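You operate a simulated robot arm through the tools that you are given. There is no shell and no other tool. Be economical: measure what you need, move in short steps, check, and stop when the job is done.

You are at the controls of a simulated robot arm. One attempt, no reset.

JOB
Glue a stick across the board at each mark on the card.
Fine: one dab a mark; put the glue back in its cup.

Only the result counts: the job must be done as asked and must still hold three seconds after the hand-in. Knocking over, shifting, dropping, spilling or breaking anything else fails it.

ROBOT AND FRAMES
A 6-joint arm with a two-finger parallel gripper, fixed in place. Base frame: the origin is at the foot of the arm, x ahead of it, y to its left, z up; the work surface is at about z = 0.007. Units: m, rad, N and s.
With the tool pointing down near the work surface it reaches from about 0.14 to 0.58 m from the base axis. Its first joint turns from -1.152 to 1.152 rad. Payload 2.1 kg.
The tool frame sits at the grasp point between the pads (the TCP): z along the fingers, y along the line on which they close. The tips reach 0.03 m beyond it. The gripper opens to 0.094 m. The fingers are 0.028 m wide and 0.01 m thick; the gripper's body (0.05 by 0.096 m) begins 0.055 m behind the TCP.
Orientation is that of the tool frame in the base frame, as a unit quaternion [w, x, y, z]. With the fingers straight down and closing along the base's y, the tool's x points along the base's -x, its y along +y and its z along -z.

CONTROLS
- The arm moves only by the tool drive_tool. Its argument "rows" is a list of rows, each an object (a shift or turn left out is 0, a gripper value left out holds the last) with "linear": the shift along the tool's x, y, z in units of 300 mm (1.0 is 300 mm), a list of three; "rot": the turn, a rotation vector about the tool's x, y, z in units of 60 degrees (1.0 is 60 degrees), a list of three. In form: [{"linear": [x, y, z], "rot": [ax, ay, az]}, ...]. A call has 1 to 12 rows; each row is the pose to reach, as a shift and turn from the pose commanded when the call began, along the tool's axes at that moment. "fingers" is the gripper command, from -1 (shut) to 1 (fully open), values between in proportion, set as the call begins (left out, the last holds). A call with a number of a shift or a turn outside -1 to 1 is refused whole. Each row takes 0.2 s and may step no farther than 0.05 m and 0.15 rad from the row before; otherwise, or with a gripper value out of range, the whole call is refused. Where a pose cannot be reached the arm comes as near as it can. A force on the tool above 60 N (or 10 N above the force at the start of the call, whichever is more), or a blocked arm, ends the call early, and 0.2 s more pass. The fingers move at their own pace (about 0.072 m/s each) and stop on an object; they squeeze with about 29 N. The grip force told is the motor's: it shows also when the fingers shut on nothing. Time passes only in rows, and 0.2 s behind the last, so rows that repeat a pose let the fingers close. It gives the time, the measured TCP pose, the force on the tool (base axes), the opening and the grip force at its end, in the units of the frame above (readings bear some noise), and new pictures: "views" is both (left out), scene, wrist or none.
- Cameras (640 x 400 px; columns grow to the right, rows downward): "scene" is fixed at [0.0256, -0.3566, 0.4842]; the picture's right is [0.96, -0.28, 0.00], its down [-0.16, -0.53, -0.83] and it looks along [0.24, 0.80, -0.56] (base axes); focal length 265 px, centre (320, 200). "wrist" rides on the gripper at [0.076, 0.014, -0.103] in the tool frame; the picture's right is [-0.18, 0.98, 0.00], its down [-0.75, -0.14, -0.64] and it looks along [-0.63, -0.12, 0.77] (tool axes); focal length 243 px, centre (320, 200).
- point_at(camera, pixels): for up to 12 pixels [column, row] of the newest picture of that camera ("zoom" is the newest enlarged one), the place [x, y, z] in the base frame of the surface seen there, good to about 0.002 m. No time passes.
- enlarge(camera, box): a new picture of the part [left, top, right, bottom] of that camera's present view, enlarged. No time passes.
- finish_job(): hands the job in; it is judged then, once.

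Go step by step. Measure first, check grasps and placings, and put right what went wrong. The budget is 80 turns and 200 pictures, counting those below and the enlarged ones. Unless the task says otherwise, let go and move clear before handing in, and close with one line.

The tools are called after ">>>" as a command line: name --argument value ..., lists and objects as JSON in quotes. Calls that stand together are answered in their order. drive_tool: Moves the arm, as the interface text tells. Its arguments: {"type":"object","properties":{"rows":{"type":"array","items":{"type":"object","properties":{"linear":{"type":"array","items":{"type":"number"}},"rot":{"type":"array","items":{"type":"number"}}}}},"fingers":{"type":"number"},"views":{"type":"string","enum":["both","scene","wrist","none"]}},"required":["rows"]} The other tools are called the same way: point_at (camera, pixels) gives the place of the surface under pixels of a picture; enlarge (camera, box) takes an enlarged picture of a part of a camera's view; finish_job () hands the job in.

At the start:

```text
time: 0.0
position: [0.2552, 0.064, 0.3354]
orientation: [0.001, 0.0, 1.0, 0.0]
contact_force: [0.6, 0.4, 0.6]
finger_gap: 0.0939
finger_force: 0.0
```

scene: 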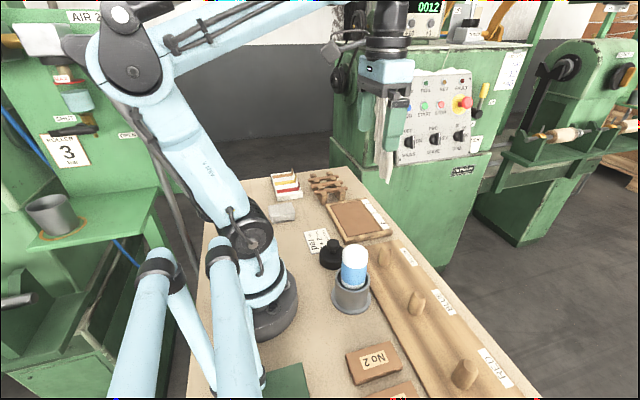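
wrist: 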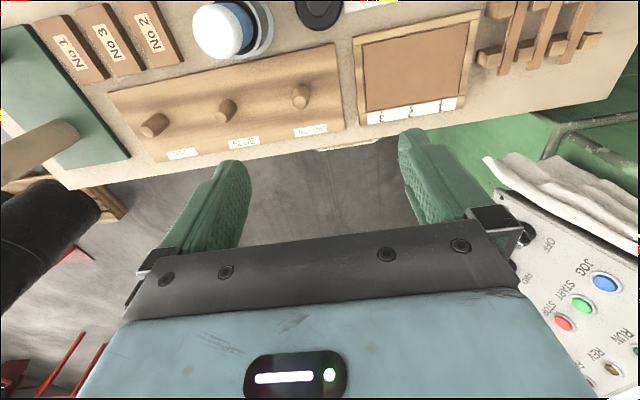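

The pictures show a board with a tray (scene ~360,220), a card (~317,240), a glue stick in a cup (~352,285), and sticks on a rack (~325,185). I'll enlarge these to read them.

>>> enlarge --camera "scene" --box '[260, 160, 420, 260]'

>>> enlarge --camera "scene" --box '[300, 230, 540, 400]'

>>> enlarge --camera "wrist" --box '[180, 0, 640, 160]'

```text
4.00 times, centred on (340, 210) of scene
```

zoom: 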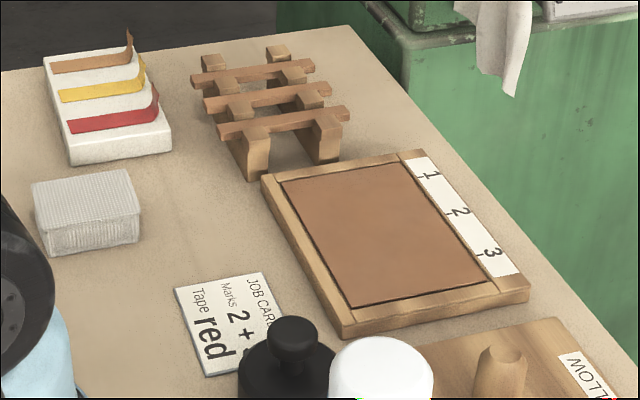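

```text
2.35 times, centred on (420, 315) of scene
```

zoom: 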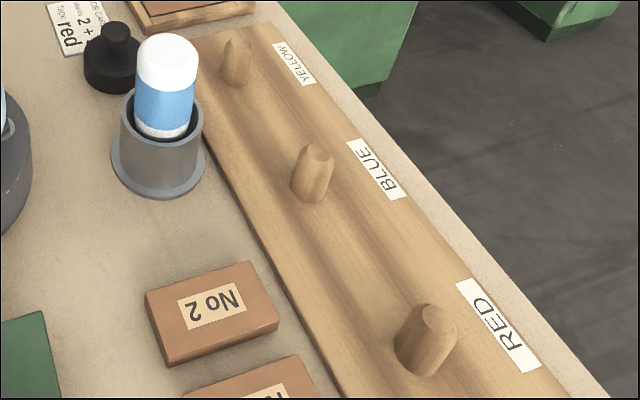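

```text
1.39 times, centred on (410, 80) of wrist
```

zoom: 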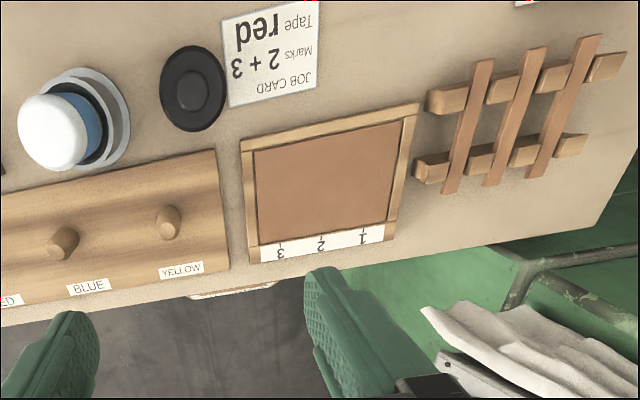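

The card reads "Marks 2 + 3", and the sticks lie along x on a rack. I'll measure the board, marks, sticks and glue.

>>> enlarge --camera "scene" --box '[300, 160, 400, 250]'

>>> enlarge --camera "wrist" --box '[340, 0, 640, 140]'

```text
4.44 times, centred on (350, 205) of scene
```

zoom: 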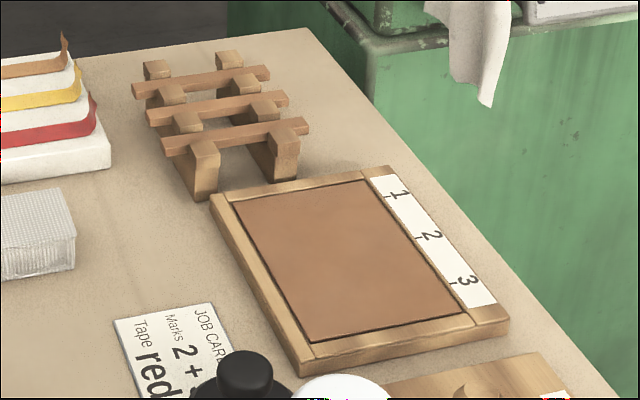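

```text
2.13 times, centred on (490, 70) of wrist
```

zoom: 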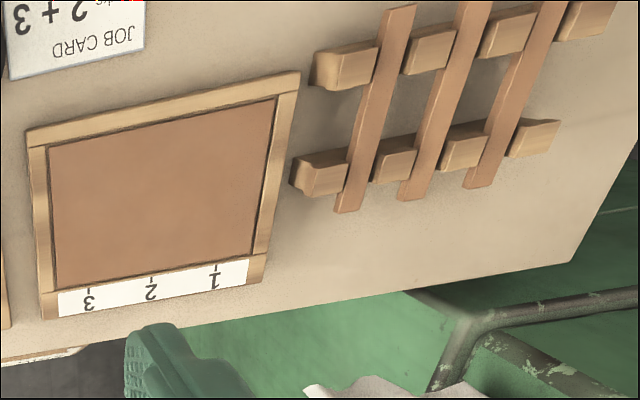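

Measuring now on the wrist zoom.

>>> point_at --camera "zoom" --pixels '[[52, 152], [272, 106], [250, 252], [62, 287], [89, 288], [150, 278], [215, 266], [400, 10], [347, 205], [412, 193], [480, 183], [160, 190]]'

>>> point_at --camera "wrist" --pixels '[[355, 42], [478, 15], [460, 108], [360, 123], [225, 25], [260, 45], [318, 10], [487, 50], [492, 8]]'

>>> point_at --camera "scene" --pixels '[[354, 254], [354, 270], [351, 282], [338, 290], [348, 305], [352, 246], [309, 181], [333, 177], [337, 193], [370, 187]]'

```text
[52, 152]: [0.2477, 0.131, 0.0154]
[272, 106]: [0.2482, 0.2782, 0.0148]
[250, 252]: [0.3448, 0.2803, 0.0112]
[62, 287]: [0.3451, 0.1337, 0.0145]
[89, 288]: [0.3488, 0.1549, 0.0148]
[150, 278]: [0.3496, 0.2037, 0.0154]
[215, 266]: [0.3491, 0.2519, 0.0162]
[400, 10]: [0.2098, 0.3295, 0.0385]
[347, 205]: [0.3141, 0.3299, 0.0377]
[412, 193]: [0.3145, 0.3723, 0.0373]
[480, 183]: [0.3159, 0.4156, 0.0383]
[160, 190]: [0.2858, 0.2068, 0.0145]
```

```text
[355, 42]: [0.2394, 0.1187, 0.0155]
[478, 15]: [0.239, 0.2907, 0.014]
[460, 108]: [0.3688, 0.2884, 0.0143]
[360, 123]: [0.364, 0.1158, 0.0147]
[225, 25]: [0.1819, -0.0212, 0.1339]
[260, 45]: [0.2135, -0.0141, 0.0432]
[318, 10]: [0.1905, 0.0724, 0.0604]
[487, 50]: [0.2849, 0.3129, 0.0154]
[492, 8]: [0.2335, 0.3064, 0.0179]
```

```text
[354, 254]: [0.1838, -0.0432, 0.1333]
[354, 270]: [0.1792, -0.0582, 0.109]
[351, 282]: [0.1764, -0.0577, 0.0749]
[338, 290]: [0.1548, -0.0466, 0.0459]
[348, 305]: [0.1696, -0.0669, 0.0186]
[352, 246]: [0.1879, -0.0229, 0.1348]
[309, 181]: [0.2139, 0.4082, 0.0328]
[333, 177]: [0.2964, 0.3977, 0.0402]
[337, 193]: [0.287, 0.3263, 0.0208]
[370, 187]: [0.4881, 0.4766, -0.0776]
```

The board surface is at z≈0.0145, marks 3/2/1 at y≈0.155/0.204/0.252, and stick tops at z≈0.038. Next I look closer at the glue and cup.

>>> enlarge --camera "scene" --box '[310, 230, 400, 320]'

>>> enlarge --camera "wrist" --box '[180, 0, 350, 80]'

```text
4.44 times, centred on (355, 275) of scene
```

zoom: 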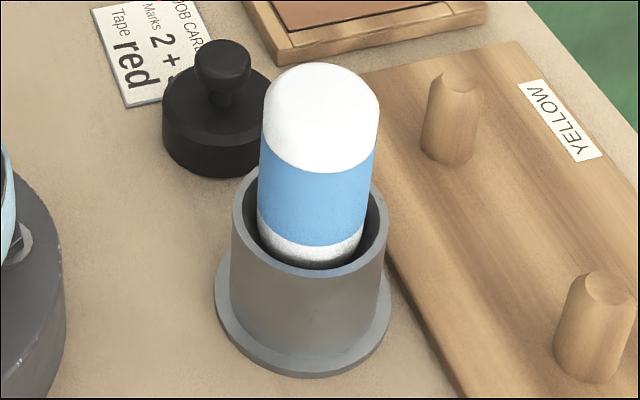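

```text
3.76 times, centred on (265, 40) of wrist
```

zoom: 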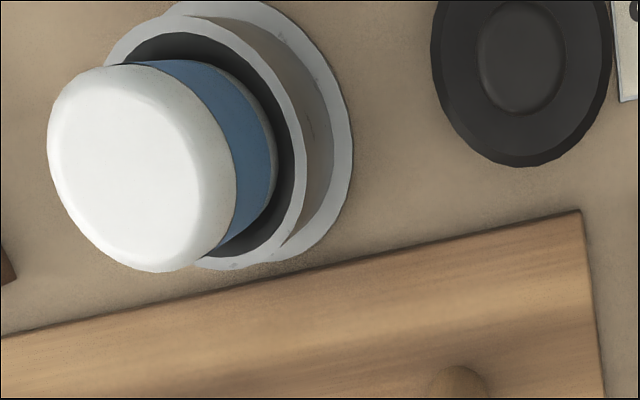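

I'll measure the glue's outline and the cup rim to find the axis.

>>> point_at --camera "zoom" --pixels '[[60, 160], [130, 170], [100, 80], [150, 255], [200, 150], [108, 52], [205, 20], [303, 160], [280, 250], [350, 150], [260, 160], [235, 262]]'

>>> point_at --camera "scene" --pixels '[[349, 256], [361, 256], [354, 247], [369, 277], [346, 275], [354, 291], [340, 310], [332, 270], [334, 247]]'

```text
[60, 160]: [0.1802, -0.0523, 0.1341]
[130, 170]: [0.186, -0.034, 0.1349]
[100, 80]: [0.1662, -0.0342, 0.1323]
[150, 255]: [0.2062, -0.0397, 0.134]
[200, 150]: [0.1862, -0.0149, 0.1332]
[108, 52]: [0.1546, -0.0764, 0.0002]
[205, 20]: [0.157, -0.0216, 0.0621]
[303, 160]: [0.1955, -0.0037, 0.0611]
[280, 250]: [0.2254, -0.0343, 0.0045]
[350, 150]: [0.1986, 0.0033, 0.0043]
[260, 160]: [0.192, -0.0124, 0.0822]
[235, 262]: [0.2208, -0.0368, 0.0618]
```

```text
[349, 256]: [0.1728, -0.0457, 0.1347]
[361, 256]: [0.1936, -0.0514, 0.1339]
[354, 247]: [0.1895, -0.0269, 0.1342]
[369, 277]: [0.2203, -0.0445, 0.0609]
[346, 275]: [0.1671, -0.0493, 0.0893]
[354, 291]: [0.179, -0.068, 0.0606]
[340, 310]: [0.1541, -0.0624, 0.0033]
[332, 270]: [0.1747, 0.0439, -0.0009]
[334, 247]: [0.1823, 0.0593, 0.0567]
```

Glue axis ≈ (0.187, −0.035), radius ≈ 0.023, top at z 0.134; cup rim at 0.061. I'll move above it with the fingers open.

>>> drive_tool --rows '[{"linear": [0.0568, -0.0825, 0.1128]}, {"linear": [0.1137, -0.165, 0.2257]}, {"linear": [0.1705, -0.2475, 0.3385]}, {"linear": [0.2273, -0.33, 0.4513]}, {"linear": [0.2273, -0.33, 0.4513]}]' --fingers 1

```text
time: 1.2
position: [0.1868, -0.0345, 0.2008]
orientation: [0.001, 0.0, 1.0, -0.001]
contact_force: [0.8, 0.2, 0.0]
finger_gap: 0.0935
finger_force: 0.1
```

scene: 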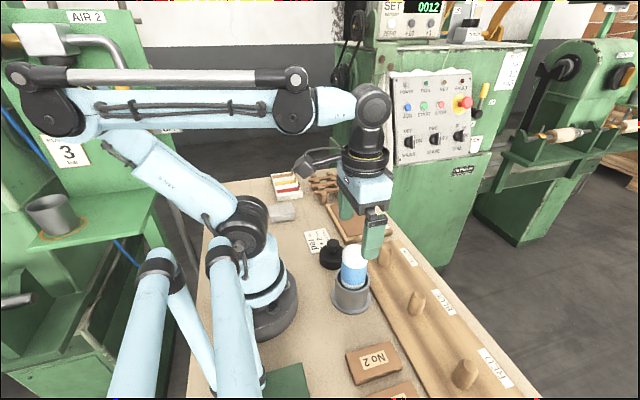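
wrist: 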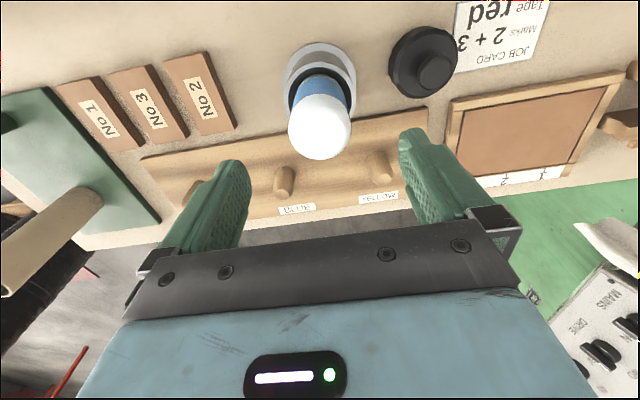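

The glue sits centred between the fingers (wrist ~320,125). I'll descend around it.

>>> drive_tool --rows '[{"linear": [0, 0, 0.08]}, {"linear": [0, 0, 0.16]}, {"linear": [0, 0, 0.24]}, {"linear": [0, 0, 0.3093]}, {"linear": [0, 0, 0.3093]}]'

```text
time: 2.4
position: [0.1872, -0.0343, 0.1062]
orientation: [0.001, 0.0, 1.0, 0.0]
contact_force: [-0.4, 0.6, 0.4]
finger_gap: 0.0937
finger_force: 0.0
```

scene: 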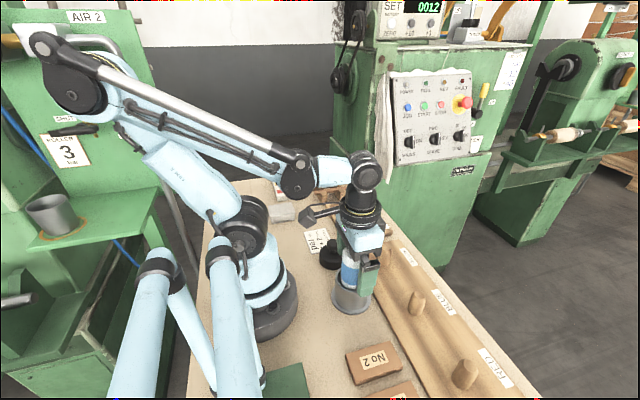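
wrist: 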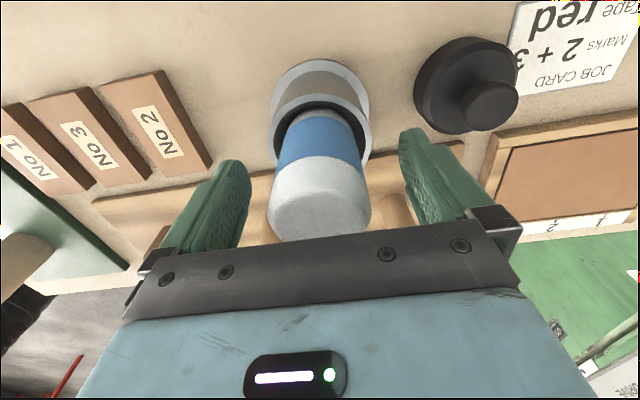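

Positioned well; now closing the fingers on the glue.

>>> drive_tool --rows '[{"linear": [0, 0, 0]}, {"linear": [0, 0, 0]}, {"linear": [0, 0, 0]}, {"linear": [0, 0, 0]}]' --fingers -1 --views "wrist"

```text
time: 3.4
position: [0.1872, -0.0347, 0.1067]
orientation: [0.001, 0.0, 1.0, 0.0]
contact_force: [-0.3, -4.0, 2.9]
finger_gap: 0.0477
finger_force: 29.0
```

wrist: 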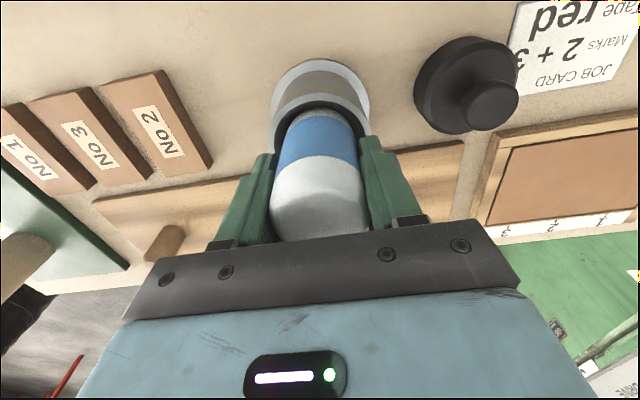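

Held (gap 0.048, 29 N). Lifting straight up.

>>> drive_tool --rows '[{"linear": [0, 0, -0.08]}, {"linear": [0, 0, -0.2]}, {"linear": [0, 0, -0.34]}, {"linear": [0, 0, -0.48]}, {"linear": [0, 0, -0.48]}]'

>>> enlarge --camera "scene" --box '[310, 200, 410, 320]'

```text
time: 4.6
position: [0.1869, -0.0373, 0.2511]
orientation: [0.0, 0.0, 1.0, 0.0]
contact_force: [0.0, 0.2, -0.3]
finger_gap: 0.0474
finger_force: 29.1
```

scene: 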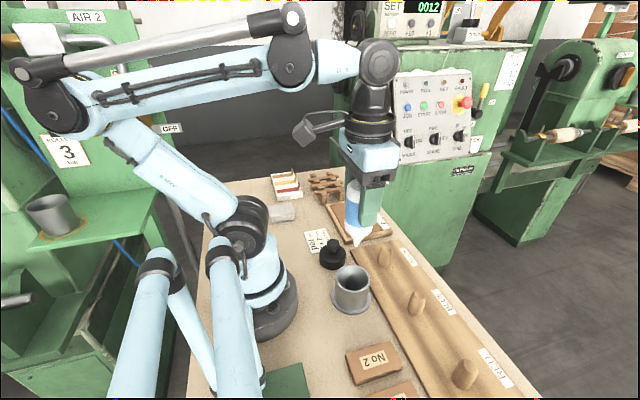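
wrist: 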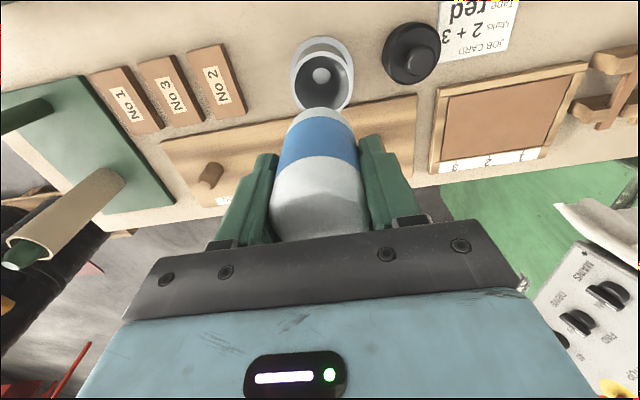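

```text
3.33 times, centred on (360, 260) of scene
```

zoom: 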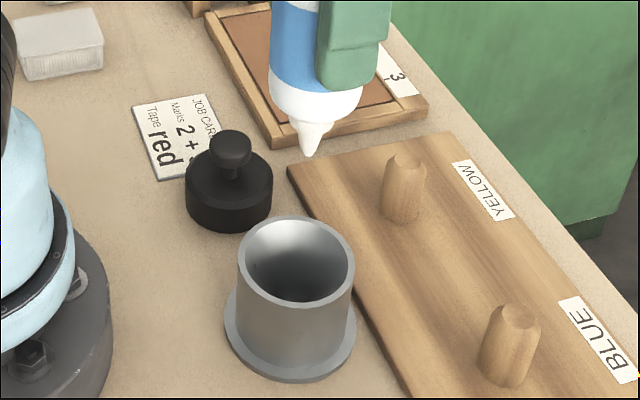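

It is a glue bottle with its nozzle down (zoom ~312,155). Measuring the nozzle tip, bottle and cup.

>>> point_at --camera "zoom" --pixels '[[311, 152], [310, 140], [311, 123], [300, 110], [244, 260], [354, 265], [296, 217], [300, 303], [290, 100], [300, 60]]'

>>> point_at --camera "wrist" --pixels '[[321, 39], [294, 75], [352, 75], [444, 157], [490, 160], [524, 155]]'

```text
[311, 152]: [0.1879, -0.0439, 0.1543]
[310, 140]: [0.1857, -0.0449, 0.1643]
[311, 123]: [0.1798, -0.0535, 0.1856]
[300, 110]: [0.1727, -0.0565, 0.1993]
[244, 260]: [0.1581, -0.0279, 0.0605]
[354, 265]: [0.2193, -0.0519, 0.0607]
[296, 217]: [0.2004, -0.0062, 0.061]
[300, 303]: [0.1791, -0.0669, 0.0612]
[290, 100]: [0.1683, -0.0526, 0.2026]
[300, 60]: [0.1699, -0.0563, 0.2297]
```

```text
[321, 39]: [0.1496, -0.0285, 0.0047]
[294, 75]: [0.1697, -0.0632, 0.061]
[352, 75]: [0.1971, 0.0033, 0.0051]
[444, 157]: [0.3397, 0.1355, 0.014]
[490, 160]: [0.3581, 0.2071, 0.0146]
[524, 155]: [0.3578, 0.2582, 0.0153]
```

Nozzle tip ≈ 0.098 below the TCP. Moving over mark 3 at board centre (x≈0.297, y≈0.157), then down to about 3 cm clear.

>>> drive_tool --rows '[{"linear": [-0.0611, 0.1067, 0]}, {"linear": [-0.1222, 0.2133, 0]}, {"linear": [-0.1833, 0.32, 0]}, {"linear": [-0.2444, 0.4267, 0]}, {"linear": [-0.3056, 0.5333, 0]}, {"linear": [-0.3667, 0.64, 0]}, {"linear": [-0.3667, 0.64, 0.12]}, {"linear": [-0.3667, 0.64, 0.24]}, {"linear": [-0.3667, 0.64, 0.35]}, {"linear": [-0.3667, 0.64, 0.35]}]'

>>> enlarge --camera "scene" --box '[310, 160, 410, 250]'

```text
time: 6.8
position: [0.2963, 0.1563, 0.1466]
orientation: [0.0, 0.0, 1.0, 0.0]
contact_force: [-0.1, 0.1, -1.3]
finger_gap: 0.0476
finger_force: 28.7
```

scene: 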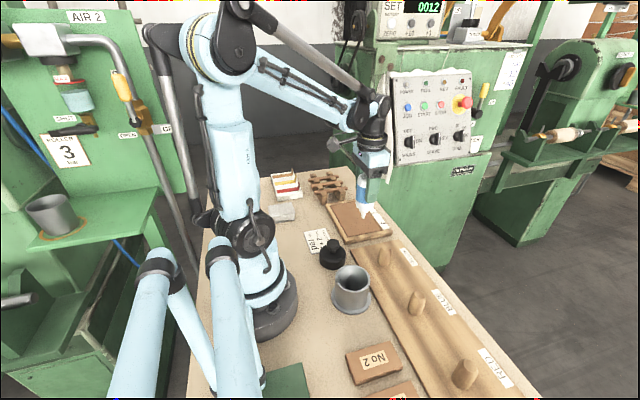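
wrist: 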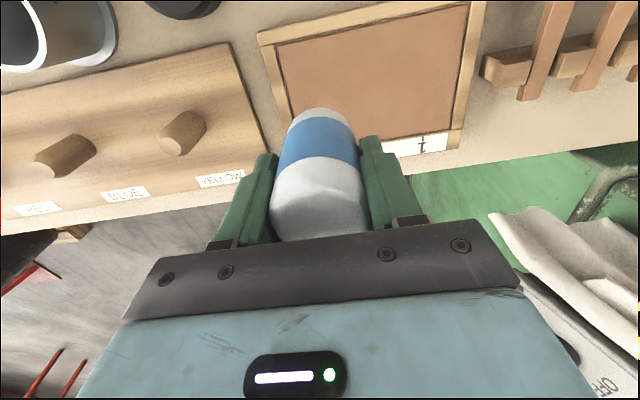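

```text
4.44 times, centred on (360, 205) of scene
```

zoom: 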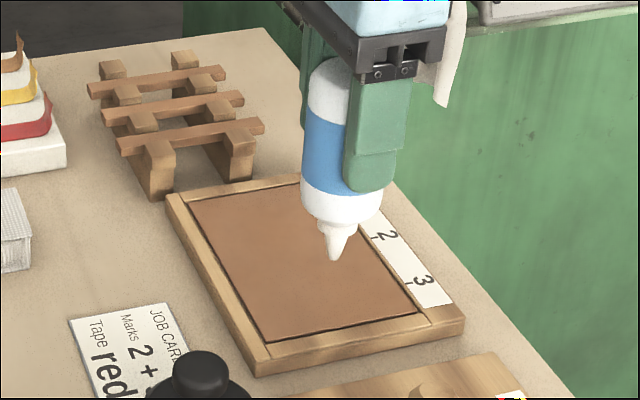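

>>> point_at --camera "zoom" --pixels '[[334, 257], [334, 250], [334, 268], [405, 284], [370, 240], [250, 250], [215, 250]]'

```text
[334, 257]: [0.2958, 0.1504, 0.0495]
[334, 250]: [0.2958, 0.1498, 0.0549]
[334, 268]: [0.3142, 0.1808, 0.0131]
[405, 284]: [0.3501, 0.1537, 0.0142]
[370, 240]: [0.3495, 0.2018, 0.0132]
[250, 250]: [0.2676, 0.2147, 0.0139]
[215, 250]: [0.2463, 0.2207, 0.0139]
```

Tip is at about (0.296, 0.154, 0.048), on mark 3's line (tick at y 0.154). Lowering to ~3 mm above the board first.

>>> drive_tool --rows '[{"linear": [0, 0, 0.05]}, {"linear": [0, 0, 0.09]}, {"linear": [0, 0, 0.1]}, {"linear": [0, 0, 0.1]}]' --views "scene"

>>> enlarge --camera "scene" --box '[340, 190, 400, 240]'

```text
time: 7.8
position: [0.2956, 0.1567, 0.1159]
orientation: [0.001, 0.0, 1.0, 0.0]
contact_force: [-0.3, -0.4, -1.0]
finger_gap: 0.0476
finger_force: 29.3
```

scene: 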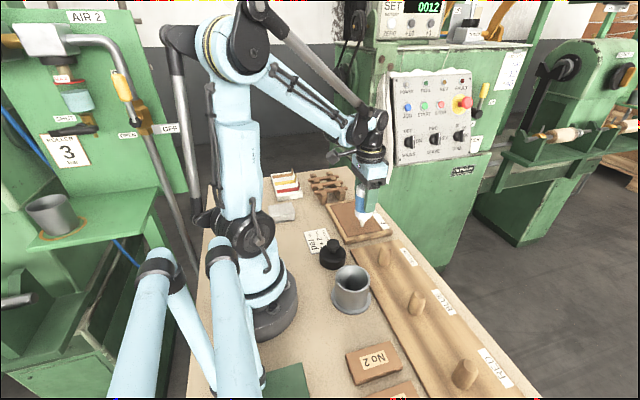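

```text
8.00 times, centred on (370, 215) of scene
```

zoom: 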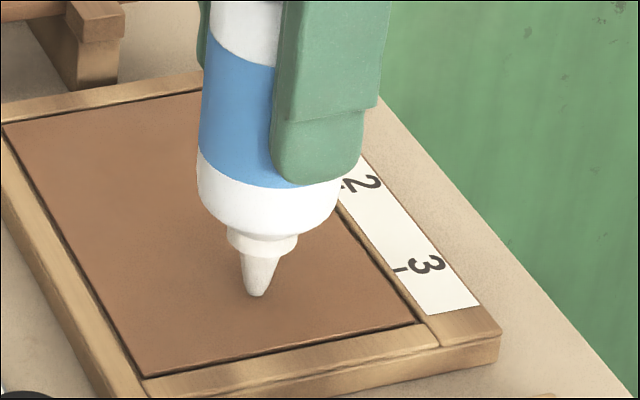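

About 3 mm to go. Touching the tip down gently in small steps.

>>> drive_tool --rows '[{"linear": [0, 0, 0.005]}, {"linear": [0, 0, 0.009]}, {"linear": [0, 0, 0.012]}]' --views "none"

>>> enlarge --camera "scene" --box '[350, 200, 390, 230]'

```text
time: 8.6
position: [0.2977, 0.1574, 0.1138]
orientation: [0.0, -0.001, 1.0, 0.0]
contact_force: [0.6, 0.4, 22.5]
finger_gap: 0.048
finger_force: 29.0
```

```text
13.33 times, centred on (370, 215) of scene
```

zoom: 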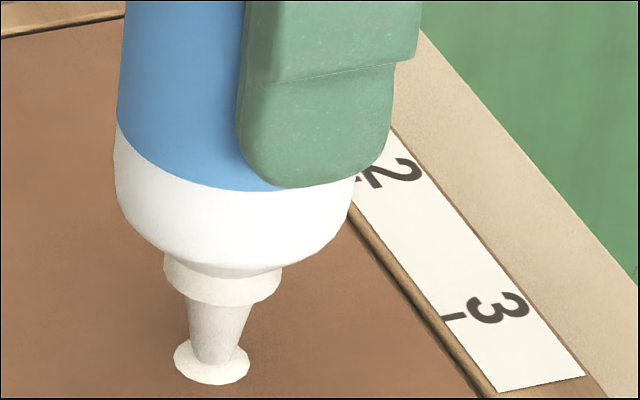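

A white dab formed under the tip at mark 3 (22 N contact). Lifting 35 mm straight up to check.

>>> drive_tool --rows '[{"linear": [0, 0, -0.02]}, {"linear": [0, 0, -0.07]}, {"linear": [0, 0, -0.12]}, {"linear": [0, 0, -0.12]}]' --views "scene"

>>> enlarge --camera "scene" --box '[340, 190, 400, 240]'

```text
time: 9.6
position: [0.2953, 0.1561, 0.149]
orientation: [0.001, 0.001, 1.0, 0.0]
contact_force: [0.0, 0.1, -1.1]
finger_gap: 0.0475
finger_force: 29.2
```

scene: 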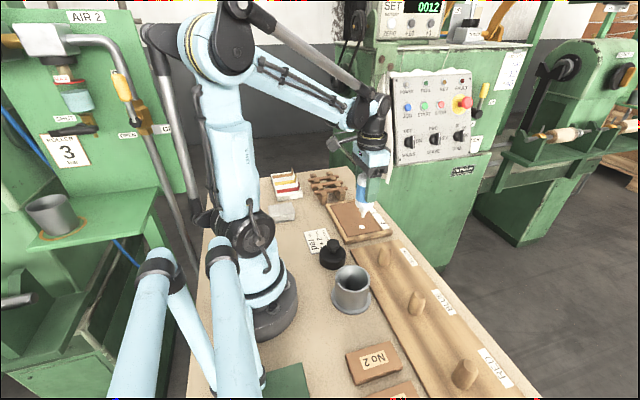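

```text
8.00 times, centred on (370, 215) of scene
```

zoom: 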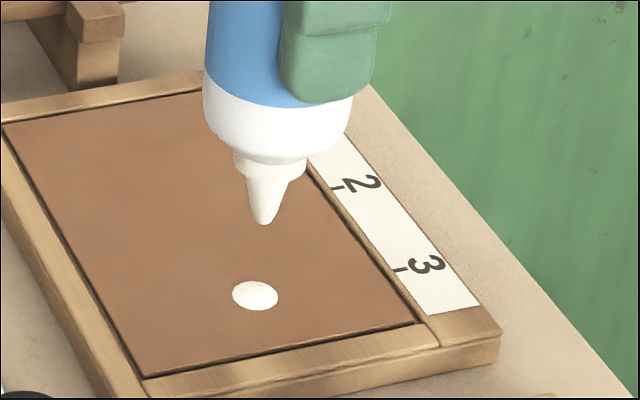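

>>> point_at --camera "zoom" --pixels '[[255, 295], [235, 295], [276, 295], [400, 269], [337, 187]]'

>>> drive_tool --rows '[{"linear": [0, 0.055, 0]}, {"linear": [0, 0.11, 0]}, {"linear": [0, 0.163, 0]}, {"linear": [0, 0.163, 0.06]}, {"linear": [0, 0.163, 0.1]}, {"linear": [0, 0.163, 0.1]}]' --views "none"

>>> enlarge --camera "scene" --box '[340, 180, 400, 240]'

```text
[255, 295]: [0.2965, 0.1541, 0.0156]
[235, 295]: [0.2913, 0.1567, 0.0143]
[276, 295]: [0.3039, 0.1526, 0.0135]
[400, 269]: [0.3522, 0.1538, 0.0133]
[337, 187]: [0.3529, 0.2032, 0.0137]
```

```text
time: 11.0
position: [0.2958, 0.2047, 0.119]
orientation: [0.001, 0.0, 1.0, 0.001]
contact_force: [0.4, -0.2, -1.3]
finger_gap: 0.0474
finger_force: 28.7
```

```text
6.67 times, centred on (370, 210) of scene
```

zoom: 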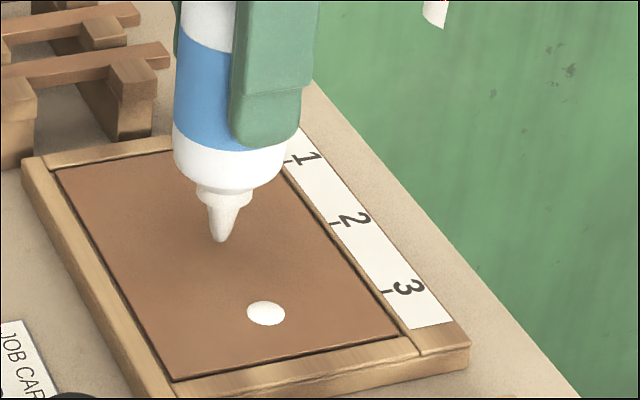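

Dab 3 is centred at (0.297, 0.154). Now the tip is above mark 2 (y≈0.203); touching down the same way and lifting.

>>> drive_tool --rows '[{"linear": [0, 0, 0.01]}, {"linear": [0, 0, 0.016]}, {"linear": [0, 0, 0.0195]}]' --views "none"

>>> enlarge --camera "scene" --box '[340, 190, 390, 230]'

```text
time: 11.8
position: [0.2968, 0.2049, 0.1133]
orientation: [0.001, 0.0, 1.0, 0.001]
contact_force: [0.0, 1.5, 24.8]
finger_gap: 0.0478
finger_force: 28.8
```

```text
10.00 times, centred on (365, 210) of scene
```

zoom: 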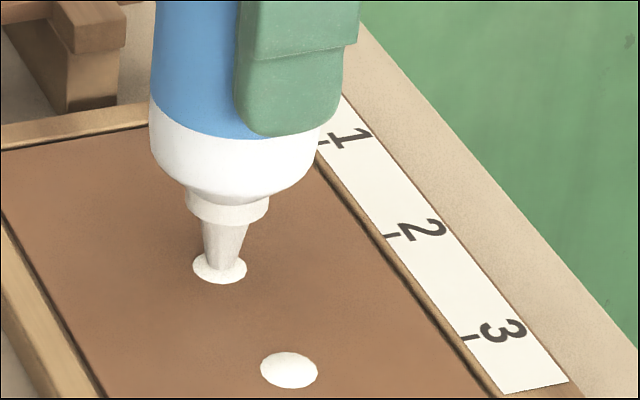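

Second dab is on mark 2. Lifting high and returning over the cup along the same path.

>>> drive_tool --rows '[{"linear": [0, 0, -0.03]}, {"linear": [0, 0, -0.18]}, {"linear": [0, 0, -0.33]}, {"linear": [0, 0, -0.46]}, {"linear": [0.0524, -0.1147, -0.46]}, {"linear": [0.1048, -0.2294, -0.46]}, {"linear": [0.1572, -0.3441, -0.46]}, {"linear": [0.2095, -0.4589, -0.46]}, {"linear": [0.2619, -0.5736, -0.46]}, {"linear": [0.3143, -0.6883, -0.46]}, {"linear": [0.3667, -0.803, -0.46]}, {"linear": [0.3667, -0.803, -0.46]}]'

>>> enlarge --camera "scene" --box '[310, 190, 410, 320]'

```text
time: 14.4
position: [0.1854, -0.0367, 0.2486]
orientation: [0.0, 0.0, 1.0, -0.001]
contact_force: [-0.5, -0.6, -1.3]
finger_gap: 0.0477
finger_force: 28.8
```

scene: 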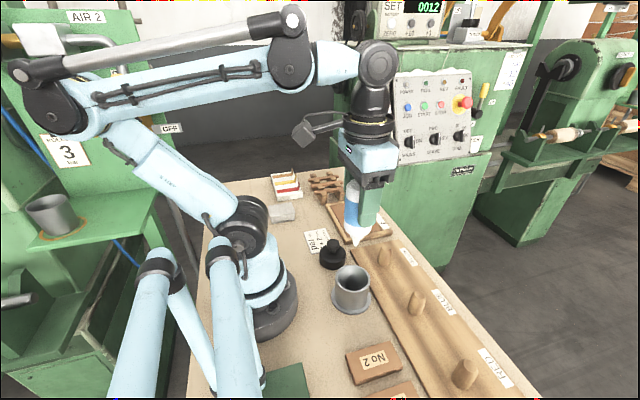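
wrist: 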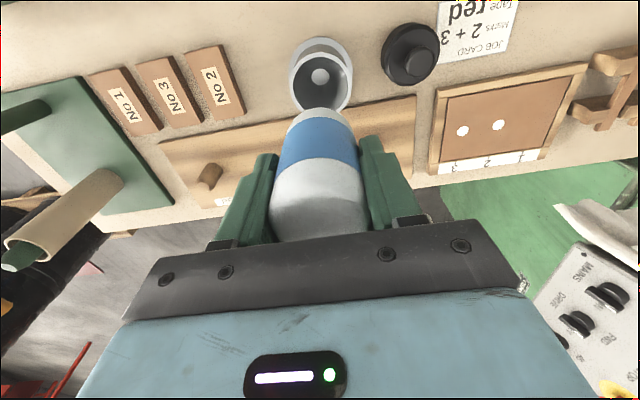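

```text
3.08 times, centred on (360, 255) of scene
```

zoom: 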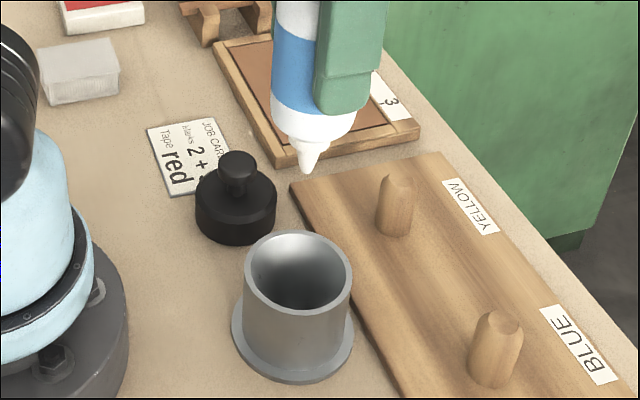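

Pose matches the pick-up one. Lowering into the cup to just above the original height.

>>> drive_tool --rows '[{"linear": [0, 0, 0.1]}, {"linear": [0, 0, 0.2]}, {"linear": [0, 0, 0.3]}, {"linear": [0, 0, 0.38]}, {"linear": [0, 0, 0.44]}, {"linear": [0, 0, 0.465]}, {"linear": [0, 0, 0.474]}, {"linear": [0, 0, 0.474]}]'

```text
time: 16.2
position: [0.1869, -0.0356, 0.1075]
orientation: [0.0, 0.0, 1.0, 0.0]
contact_force: [0.9, -0.7, -0.3]
finger_gap: 0.0476
finger_force: 29.2
```

scene: 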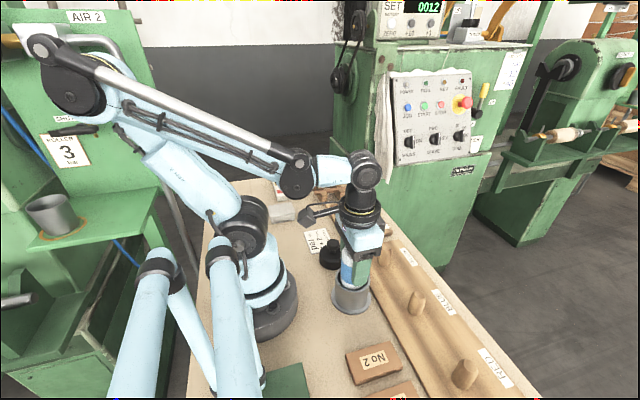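
wrist: 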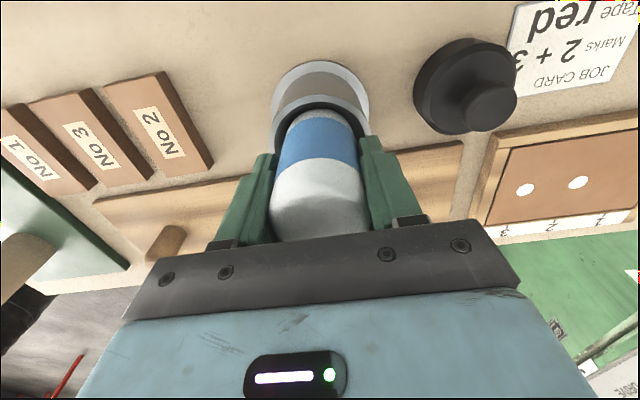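

In the cup with no contact yet; lowering a final 1 mm and opening.

>>> drive_tool --rows '[{"linear": [0, 0, 0.004]}, {"linear": [0, 0, 0.005]}]' --views "none"

>>> drive_tool --rows '[{"linear": [0, 0, 0]}, {"linear": [0, 0, 0]}, {"linear": [0, 0, 0]}]' --fingers 1 --views "wrist"

```text
time: 16.8
position: [0.1872, -0.035, 0.107]
orientation: [0.001, 0.0, 1.0, 0.0]
contact_force: [2.8, -1.7, 0.8]
finger_gap: 0.0475
finger_force: 29.0
```

```text
time: 17.6
position: [0.188, -0.0351, 0.107]
orientation: [0.001, 0.001, 1.0, 0.0]
contact_force: [-0.9, -0.7, 1.0]
finger_gap: 0.0941
finger_force: 0.0
```

wrist: 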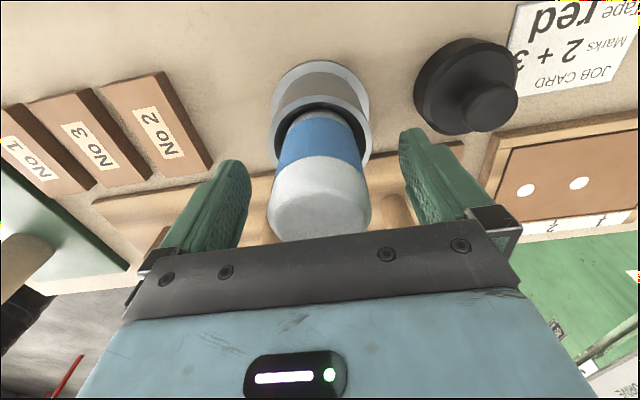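

Released and the bottle is upright in the cup. Rising clear and heading towards the stick rack.

>>> drive_tool --rows '[{"linear": [0, 0, -0.13]}, {"linear": [0, 0, -0.26]}, {"linear": [0, 0, -0.38]}, {"linear": [-0.04, 0.15, -0.38]}, {"linear": [-0.08, 0.3, -0.38]}, {"linear": [-0.12, 0.45, -0.38]}, {"linear": [-0.16, 0.6, -0.38]}, {"linear": [-0.2, 0.75, -0.38]}, {"linear": [-0.243, 0.9, -0.38]}, {"linear": [-0.243, 0.9, -0.38]}]' --fingers -0.3

>>> enlarge --camera "scene" --box '[290, 160, 410, 310]'

```text
time: 19.8
position: [0.261, 0.2315, 0.2213]
orientation: [0.0, 0.0, 1.0, 0.0]
contact_force: [0.0, -0.5, -0.4]
finger_gap: 0.047
finger_force: 29.1
```

scene: 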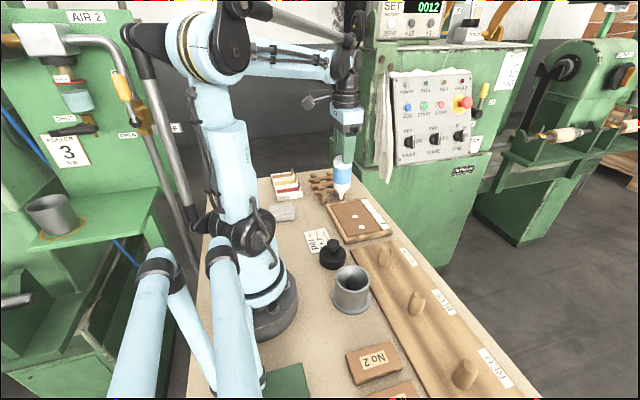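
wrist: 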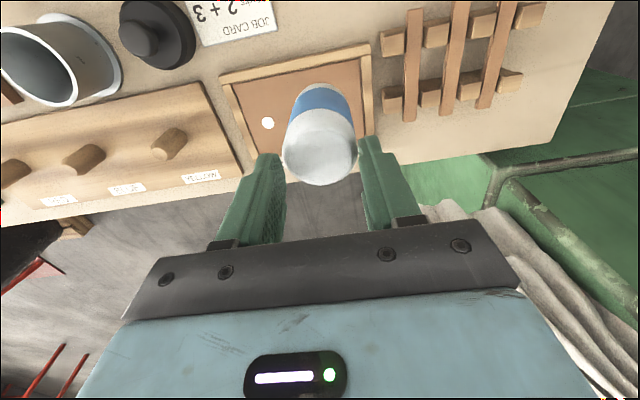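

```text
2.67 times, centred on (350, 235) of scene
```

zoom: 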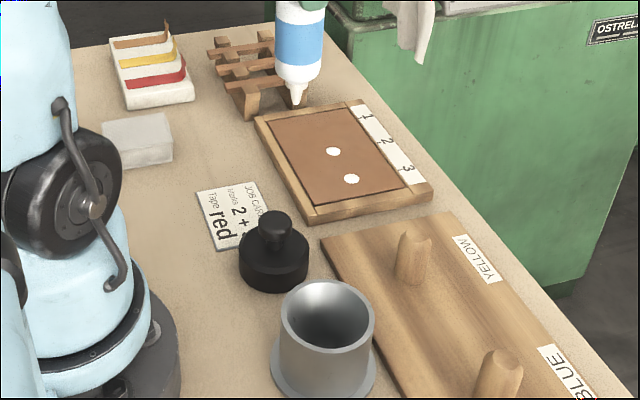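

My mistake: the gripper command took effect at the start of that lift and caught the bottle again near its top. It's still held (gap 0.047) and the dabs look unmarked. I'll measure the nozzle's new offset so I can return it.

>>> point_at --camera "zoom" --pixels '[[297, 101], [297, 95], [297, 75], [283, 60], [310, 60], [300, 8], [285, 15], [318, 15]]'

>>> enlarge --camera "scene" --box '[310, 90, 380, 220]'

>>> enlarge --camera "wrist" --box '[210, 40, 430, 260]'

```text
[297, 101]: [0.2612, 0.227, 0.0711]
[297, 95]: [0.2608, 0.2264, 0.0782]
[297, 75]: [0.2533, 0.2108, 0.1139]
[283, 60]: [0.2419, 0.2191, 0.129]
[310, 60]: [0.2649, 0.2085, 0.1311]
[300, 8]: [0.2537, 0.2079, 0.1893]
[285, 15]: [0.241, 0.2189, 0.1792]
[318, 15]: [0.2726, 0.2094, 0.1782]
```

```text
3.08 times, centred on (345, 155) of scene
```

zoom: 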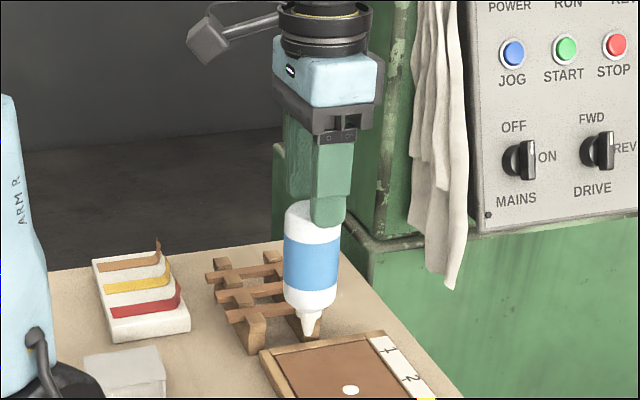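

```text
1.82 times, centred on (320, 150) of wrist
```

zoom: 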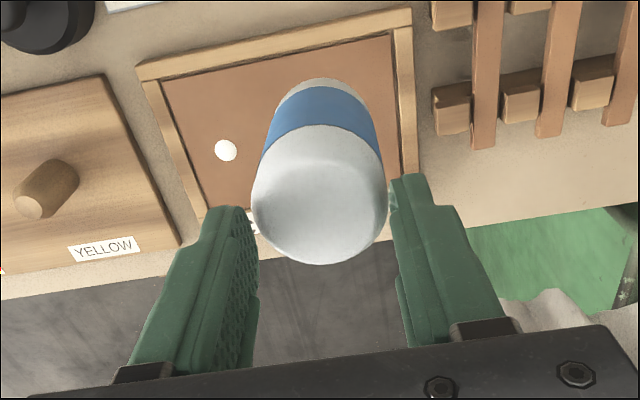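

The bottle hangs upright, nozzle at z≈0.07, which is 0.151 below the TCP. Raising a bit and carrying it back over the cup.

>>> drive_tool --rows '[{"linear": [0, 0, -0.06]}, {"linear": [0, 0, -0.12]}, {"linear": [0.027, -0.1, -0.12]}, {"linear": [0.054, -0.2, -0.12]}, {"linear": [0.081, -0.3, -0.12]}, {"linear": [0.108, -0.4, -0.12]}, {"linear": [0.135, -0.5, -0.12]}, {"linear": [0.162, -0.6, -0.12]}, {"linear": [0.189, -0.7, -0.12]}, {"linear": [0.216, -0.8, -0.12]}, {"linear": [0.243, -0.9, -0.12]}, {"linear": [0.243, -0.9, -0.12]}]'

>>> enlarge --camera "scene" --box '[310, 190, 410, 320]'

```text
time: 22.4
position: [0.1873, -0.0342, 0.2578]
orientation: [0.001, 0.0, 1.0, 0.0]
contact_force: [0.2, 0.2, -0.5]
finger_gap: 0.047
finger_force: 29.2
```

scene: 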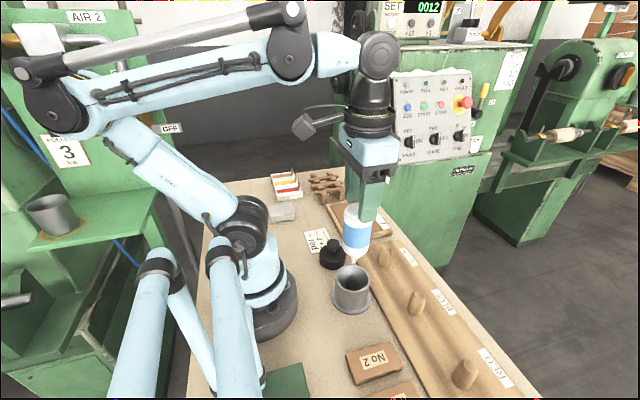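
wrist: 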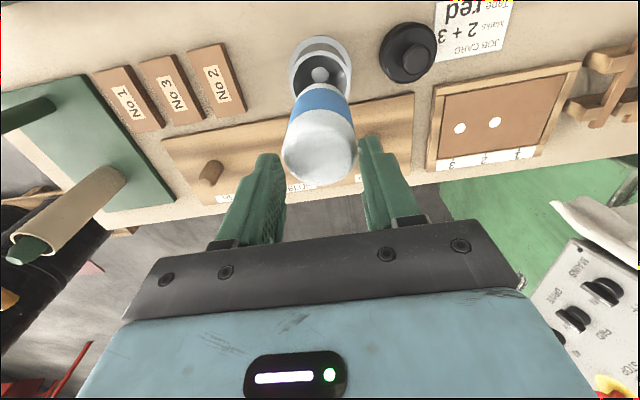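

```text
3.08 times, centred on (360, 255) of scene
```

zoom: 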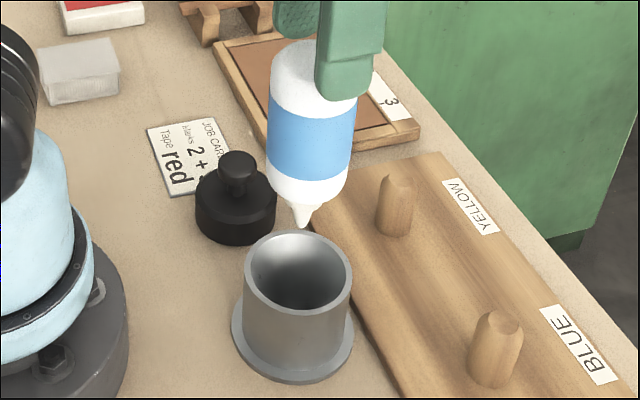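

>>> point_at --camera "zoom" --pixels '[[301, 222], [301, 215], [245, 285], [351, 285], [298, 231], [300, 315], [269, 160], [345, 160], [272, 90]]'

```text
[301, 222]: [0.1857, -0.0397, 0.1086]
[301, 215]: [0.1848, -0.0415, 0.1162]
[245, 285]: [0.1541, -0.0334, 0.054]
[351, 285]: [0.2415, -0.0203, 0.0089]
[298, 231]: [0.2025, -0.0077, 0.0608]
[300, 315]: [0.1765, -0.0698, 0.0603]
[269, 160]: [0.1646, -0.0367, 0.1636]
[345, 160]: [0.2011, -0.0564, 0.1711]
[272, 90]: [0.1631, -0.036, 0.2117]
```

Nozzle axis is over the cup centre (tip ≈ 0.186, −0.037, 0.107). Lowering to just above the cup floor.

>>> drive_tool --rows '[{"linear": [0, 0, 0.08]}, {"linear": [0, 0, 0.16]}, {"linear": [0, 0, 0.24]}, {"linear": [0, 0, 0.29]}, {"linear": [0, 0, 0.313]}, {"linear": [0, 0, 0.313]}]' --views "wrist"

>>> enlarge --camera "scene" --box '[310, 200, 400, 320]'

```text
time: 23.8
position: [0.1881, -0.0353, 0.1639]
orientation: [0.001, 0.0, 1.0, 0.0]
contact_force: [1.8, -3.8, 0.9]
finger_gap: 0.0466
finger_force: 29.5
```

wrist: 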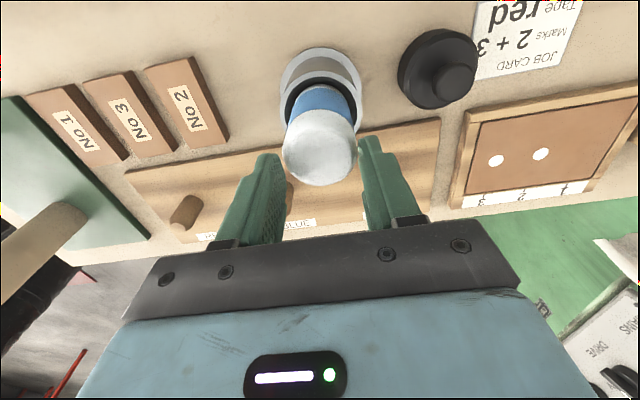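

```text
3.33 times, centred on (355, 260) of scene
```

zoom: 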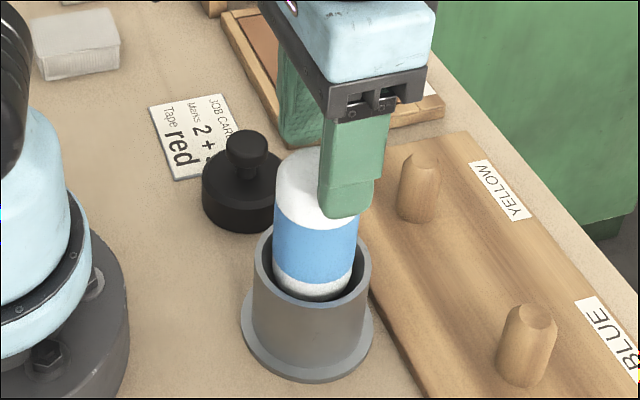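

>>> point_at --camera "zoom" --pixels '[[293, 165], [300, 175], [274, 245], [356, 245], [262, 300], [312, 330], [284, 195]]'

>>> drive_tool --rows '[{"linear": [0, 0, 0.004]}, {"linear": [0, 0, 0.008]}]' --views "none"

```text
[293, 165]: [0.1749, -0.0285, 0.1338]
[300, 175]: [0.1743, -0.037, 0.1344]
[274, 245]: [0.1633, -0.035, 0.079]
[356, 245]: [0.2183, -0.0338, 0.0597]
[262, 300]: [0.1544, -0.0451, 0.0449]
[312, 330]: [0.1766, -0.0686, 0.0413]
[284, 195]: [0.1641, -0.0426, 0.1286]
```

```text
time: 24.4
position: [0.1875, -0.0354, 0.1613]
orientation: [0.001, 0.0, 1.0, 0.001]
contact_force: [2.4, -1.3, 25.3]
finger_gap: 0.0468
finger_force: 28.8
```

Bottle is seated (25 N on the floor, top back at 0.134). Relieving slightly, then opening fully and waiting.

>>> drive_tool --rows '[{"linear": [0, 0, -0.006]}]' --views "none"

>>> drive_tool --rows '[{"linear": [0, 0, 0]}, {"linear": [0, 0, 0]}, {"linear": [0, 0, 0]}, {"linear": [0, 0, 0]}]' --fingers 1 --views "none"

>>> drive_tool --rows '[{"linear": [0, 0, -0.08]}, {"linear": [0, 0, -0.2]}, {"linear": [0, 0, -0.2]}]'

>>> enlarge --camera "scene" --box '[310, 200, 400, 320]'

```text
time: 24.8
position: [0.1884, -0.0348, 0.162]
orientation: [0.001, 0.0, 1.0, -0.001]
contact_force: [2.7, -0.9, -0.7]
finger_gap: 0.047
finger_force: 28.8
```

```text
time: 25.8
position: [0.1877, -0.036, 0.1622]
orientation: [0.001, 0.0, 1.0, -0.001]
contact_force: [-0.4, -0.6, 1.0]
finger_gap: 0.0939
finger_force: 0.1
```

```text
time: 26.6
position: [0.1875, -0.036, 0.2223]
orientation: [0.001, 0.0, 1.0, 0.0]
contact_force: [0.4, -0.2, -1.0]
finger_gap: 0.0939
finger_force: 0.0
```

scene: 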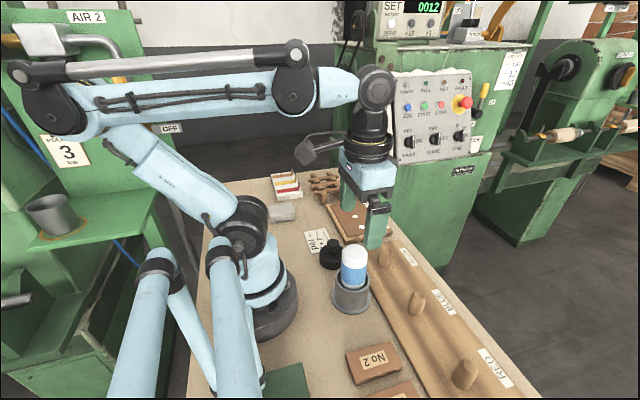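
wrist: 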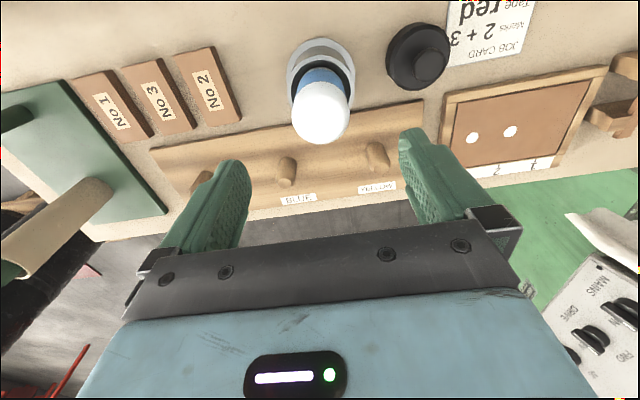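

```text
3.33 times, centred on (355, 260) of scene
```

zoom: 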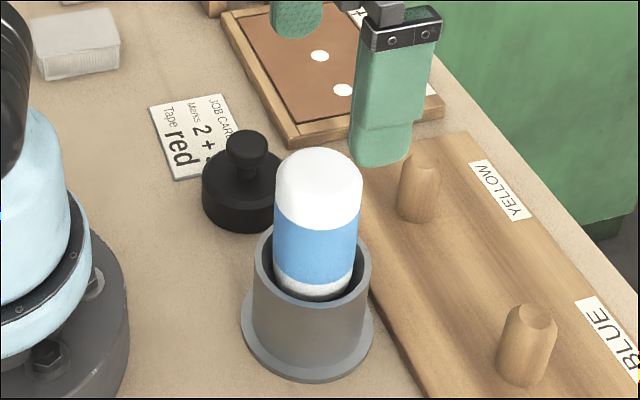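

The bottle is free and upright in its cup, and the hand is clear. Now moving to the rack while narrowing the fingers.

>>> drive_tool --rows '[{"linear": [-0.04, 0.15, 0]}, {"linear": [-0.08, 0.3, 0]}, {"linear": [-0.12, 0.45, 0]}, {"linear": [-0.16, 0.6, 0]}, {"linear": [-0.2, 0.75, 0]}, {"linear": [-0.243, 0.9, 0]}, {"linear": [-0.243, 0.9, 0]}]' --fingers -0.3

>>> enlarge --camera "wrist" --box '[220, 0, 560, 160]'

>>> enlarge --camera "scene" --box '[290, 160, 410, 240]'

```text
time: 28.2
position: [0.2608, 0.2353, 0.2222]
orientation: [0.001, 0.0, 1.0, -0.001]
contact_force: [0.0, -0.2, 0.4]
finger_gap: 0.033
finger_force: 0.0
```

scene: 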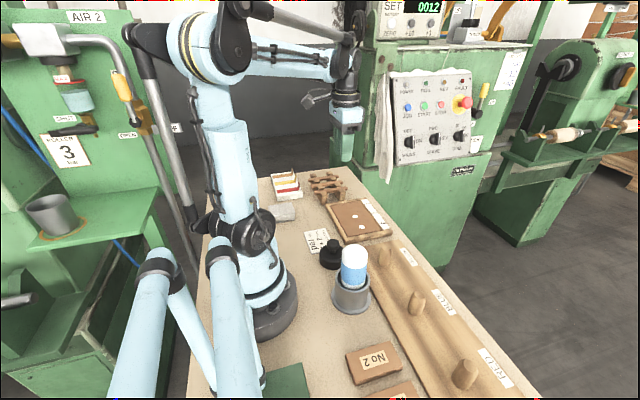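
wrist: 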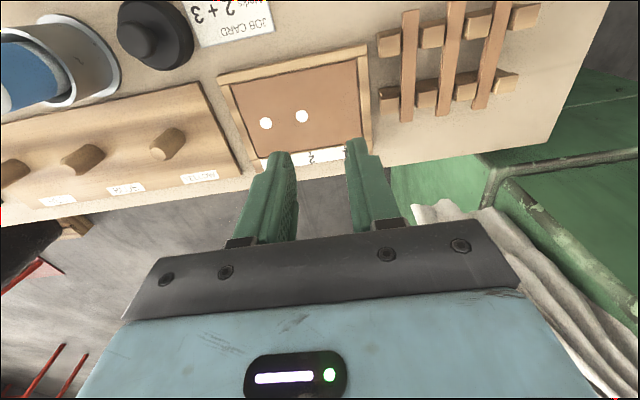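

```text
1.88 times, centred on (390, 80) of wrist
```

zoom: 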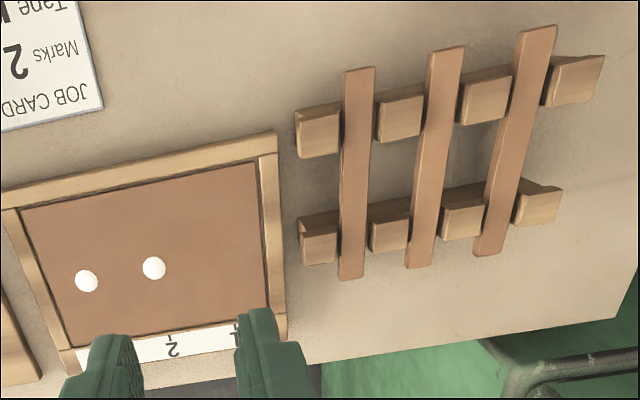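

```text
5.00 times, centred on (350, 200) of scene
```

zoom: 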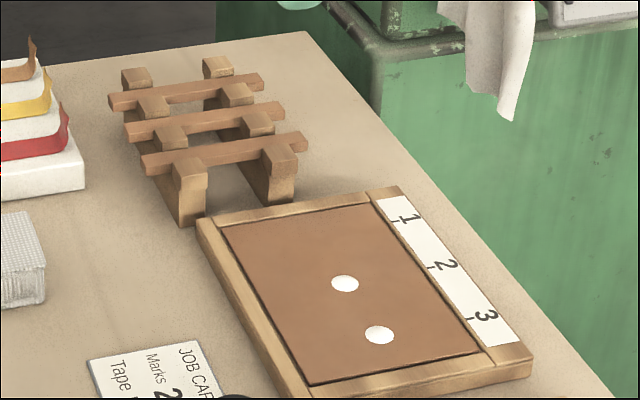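

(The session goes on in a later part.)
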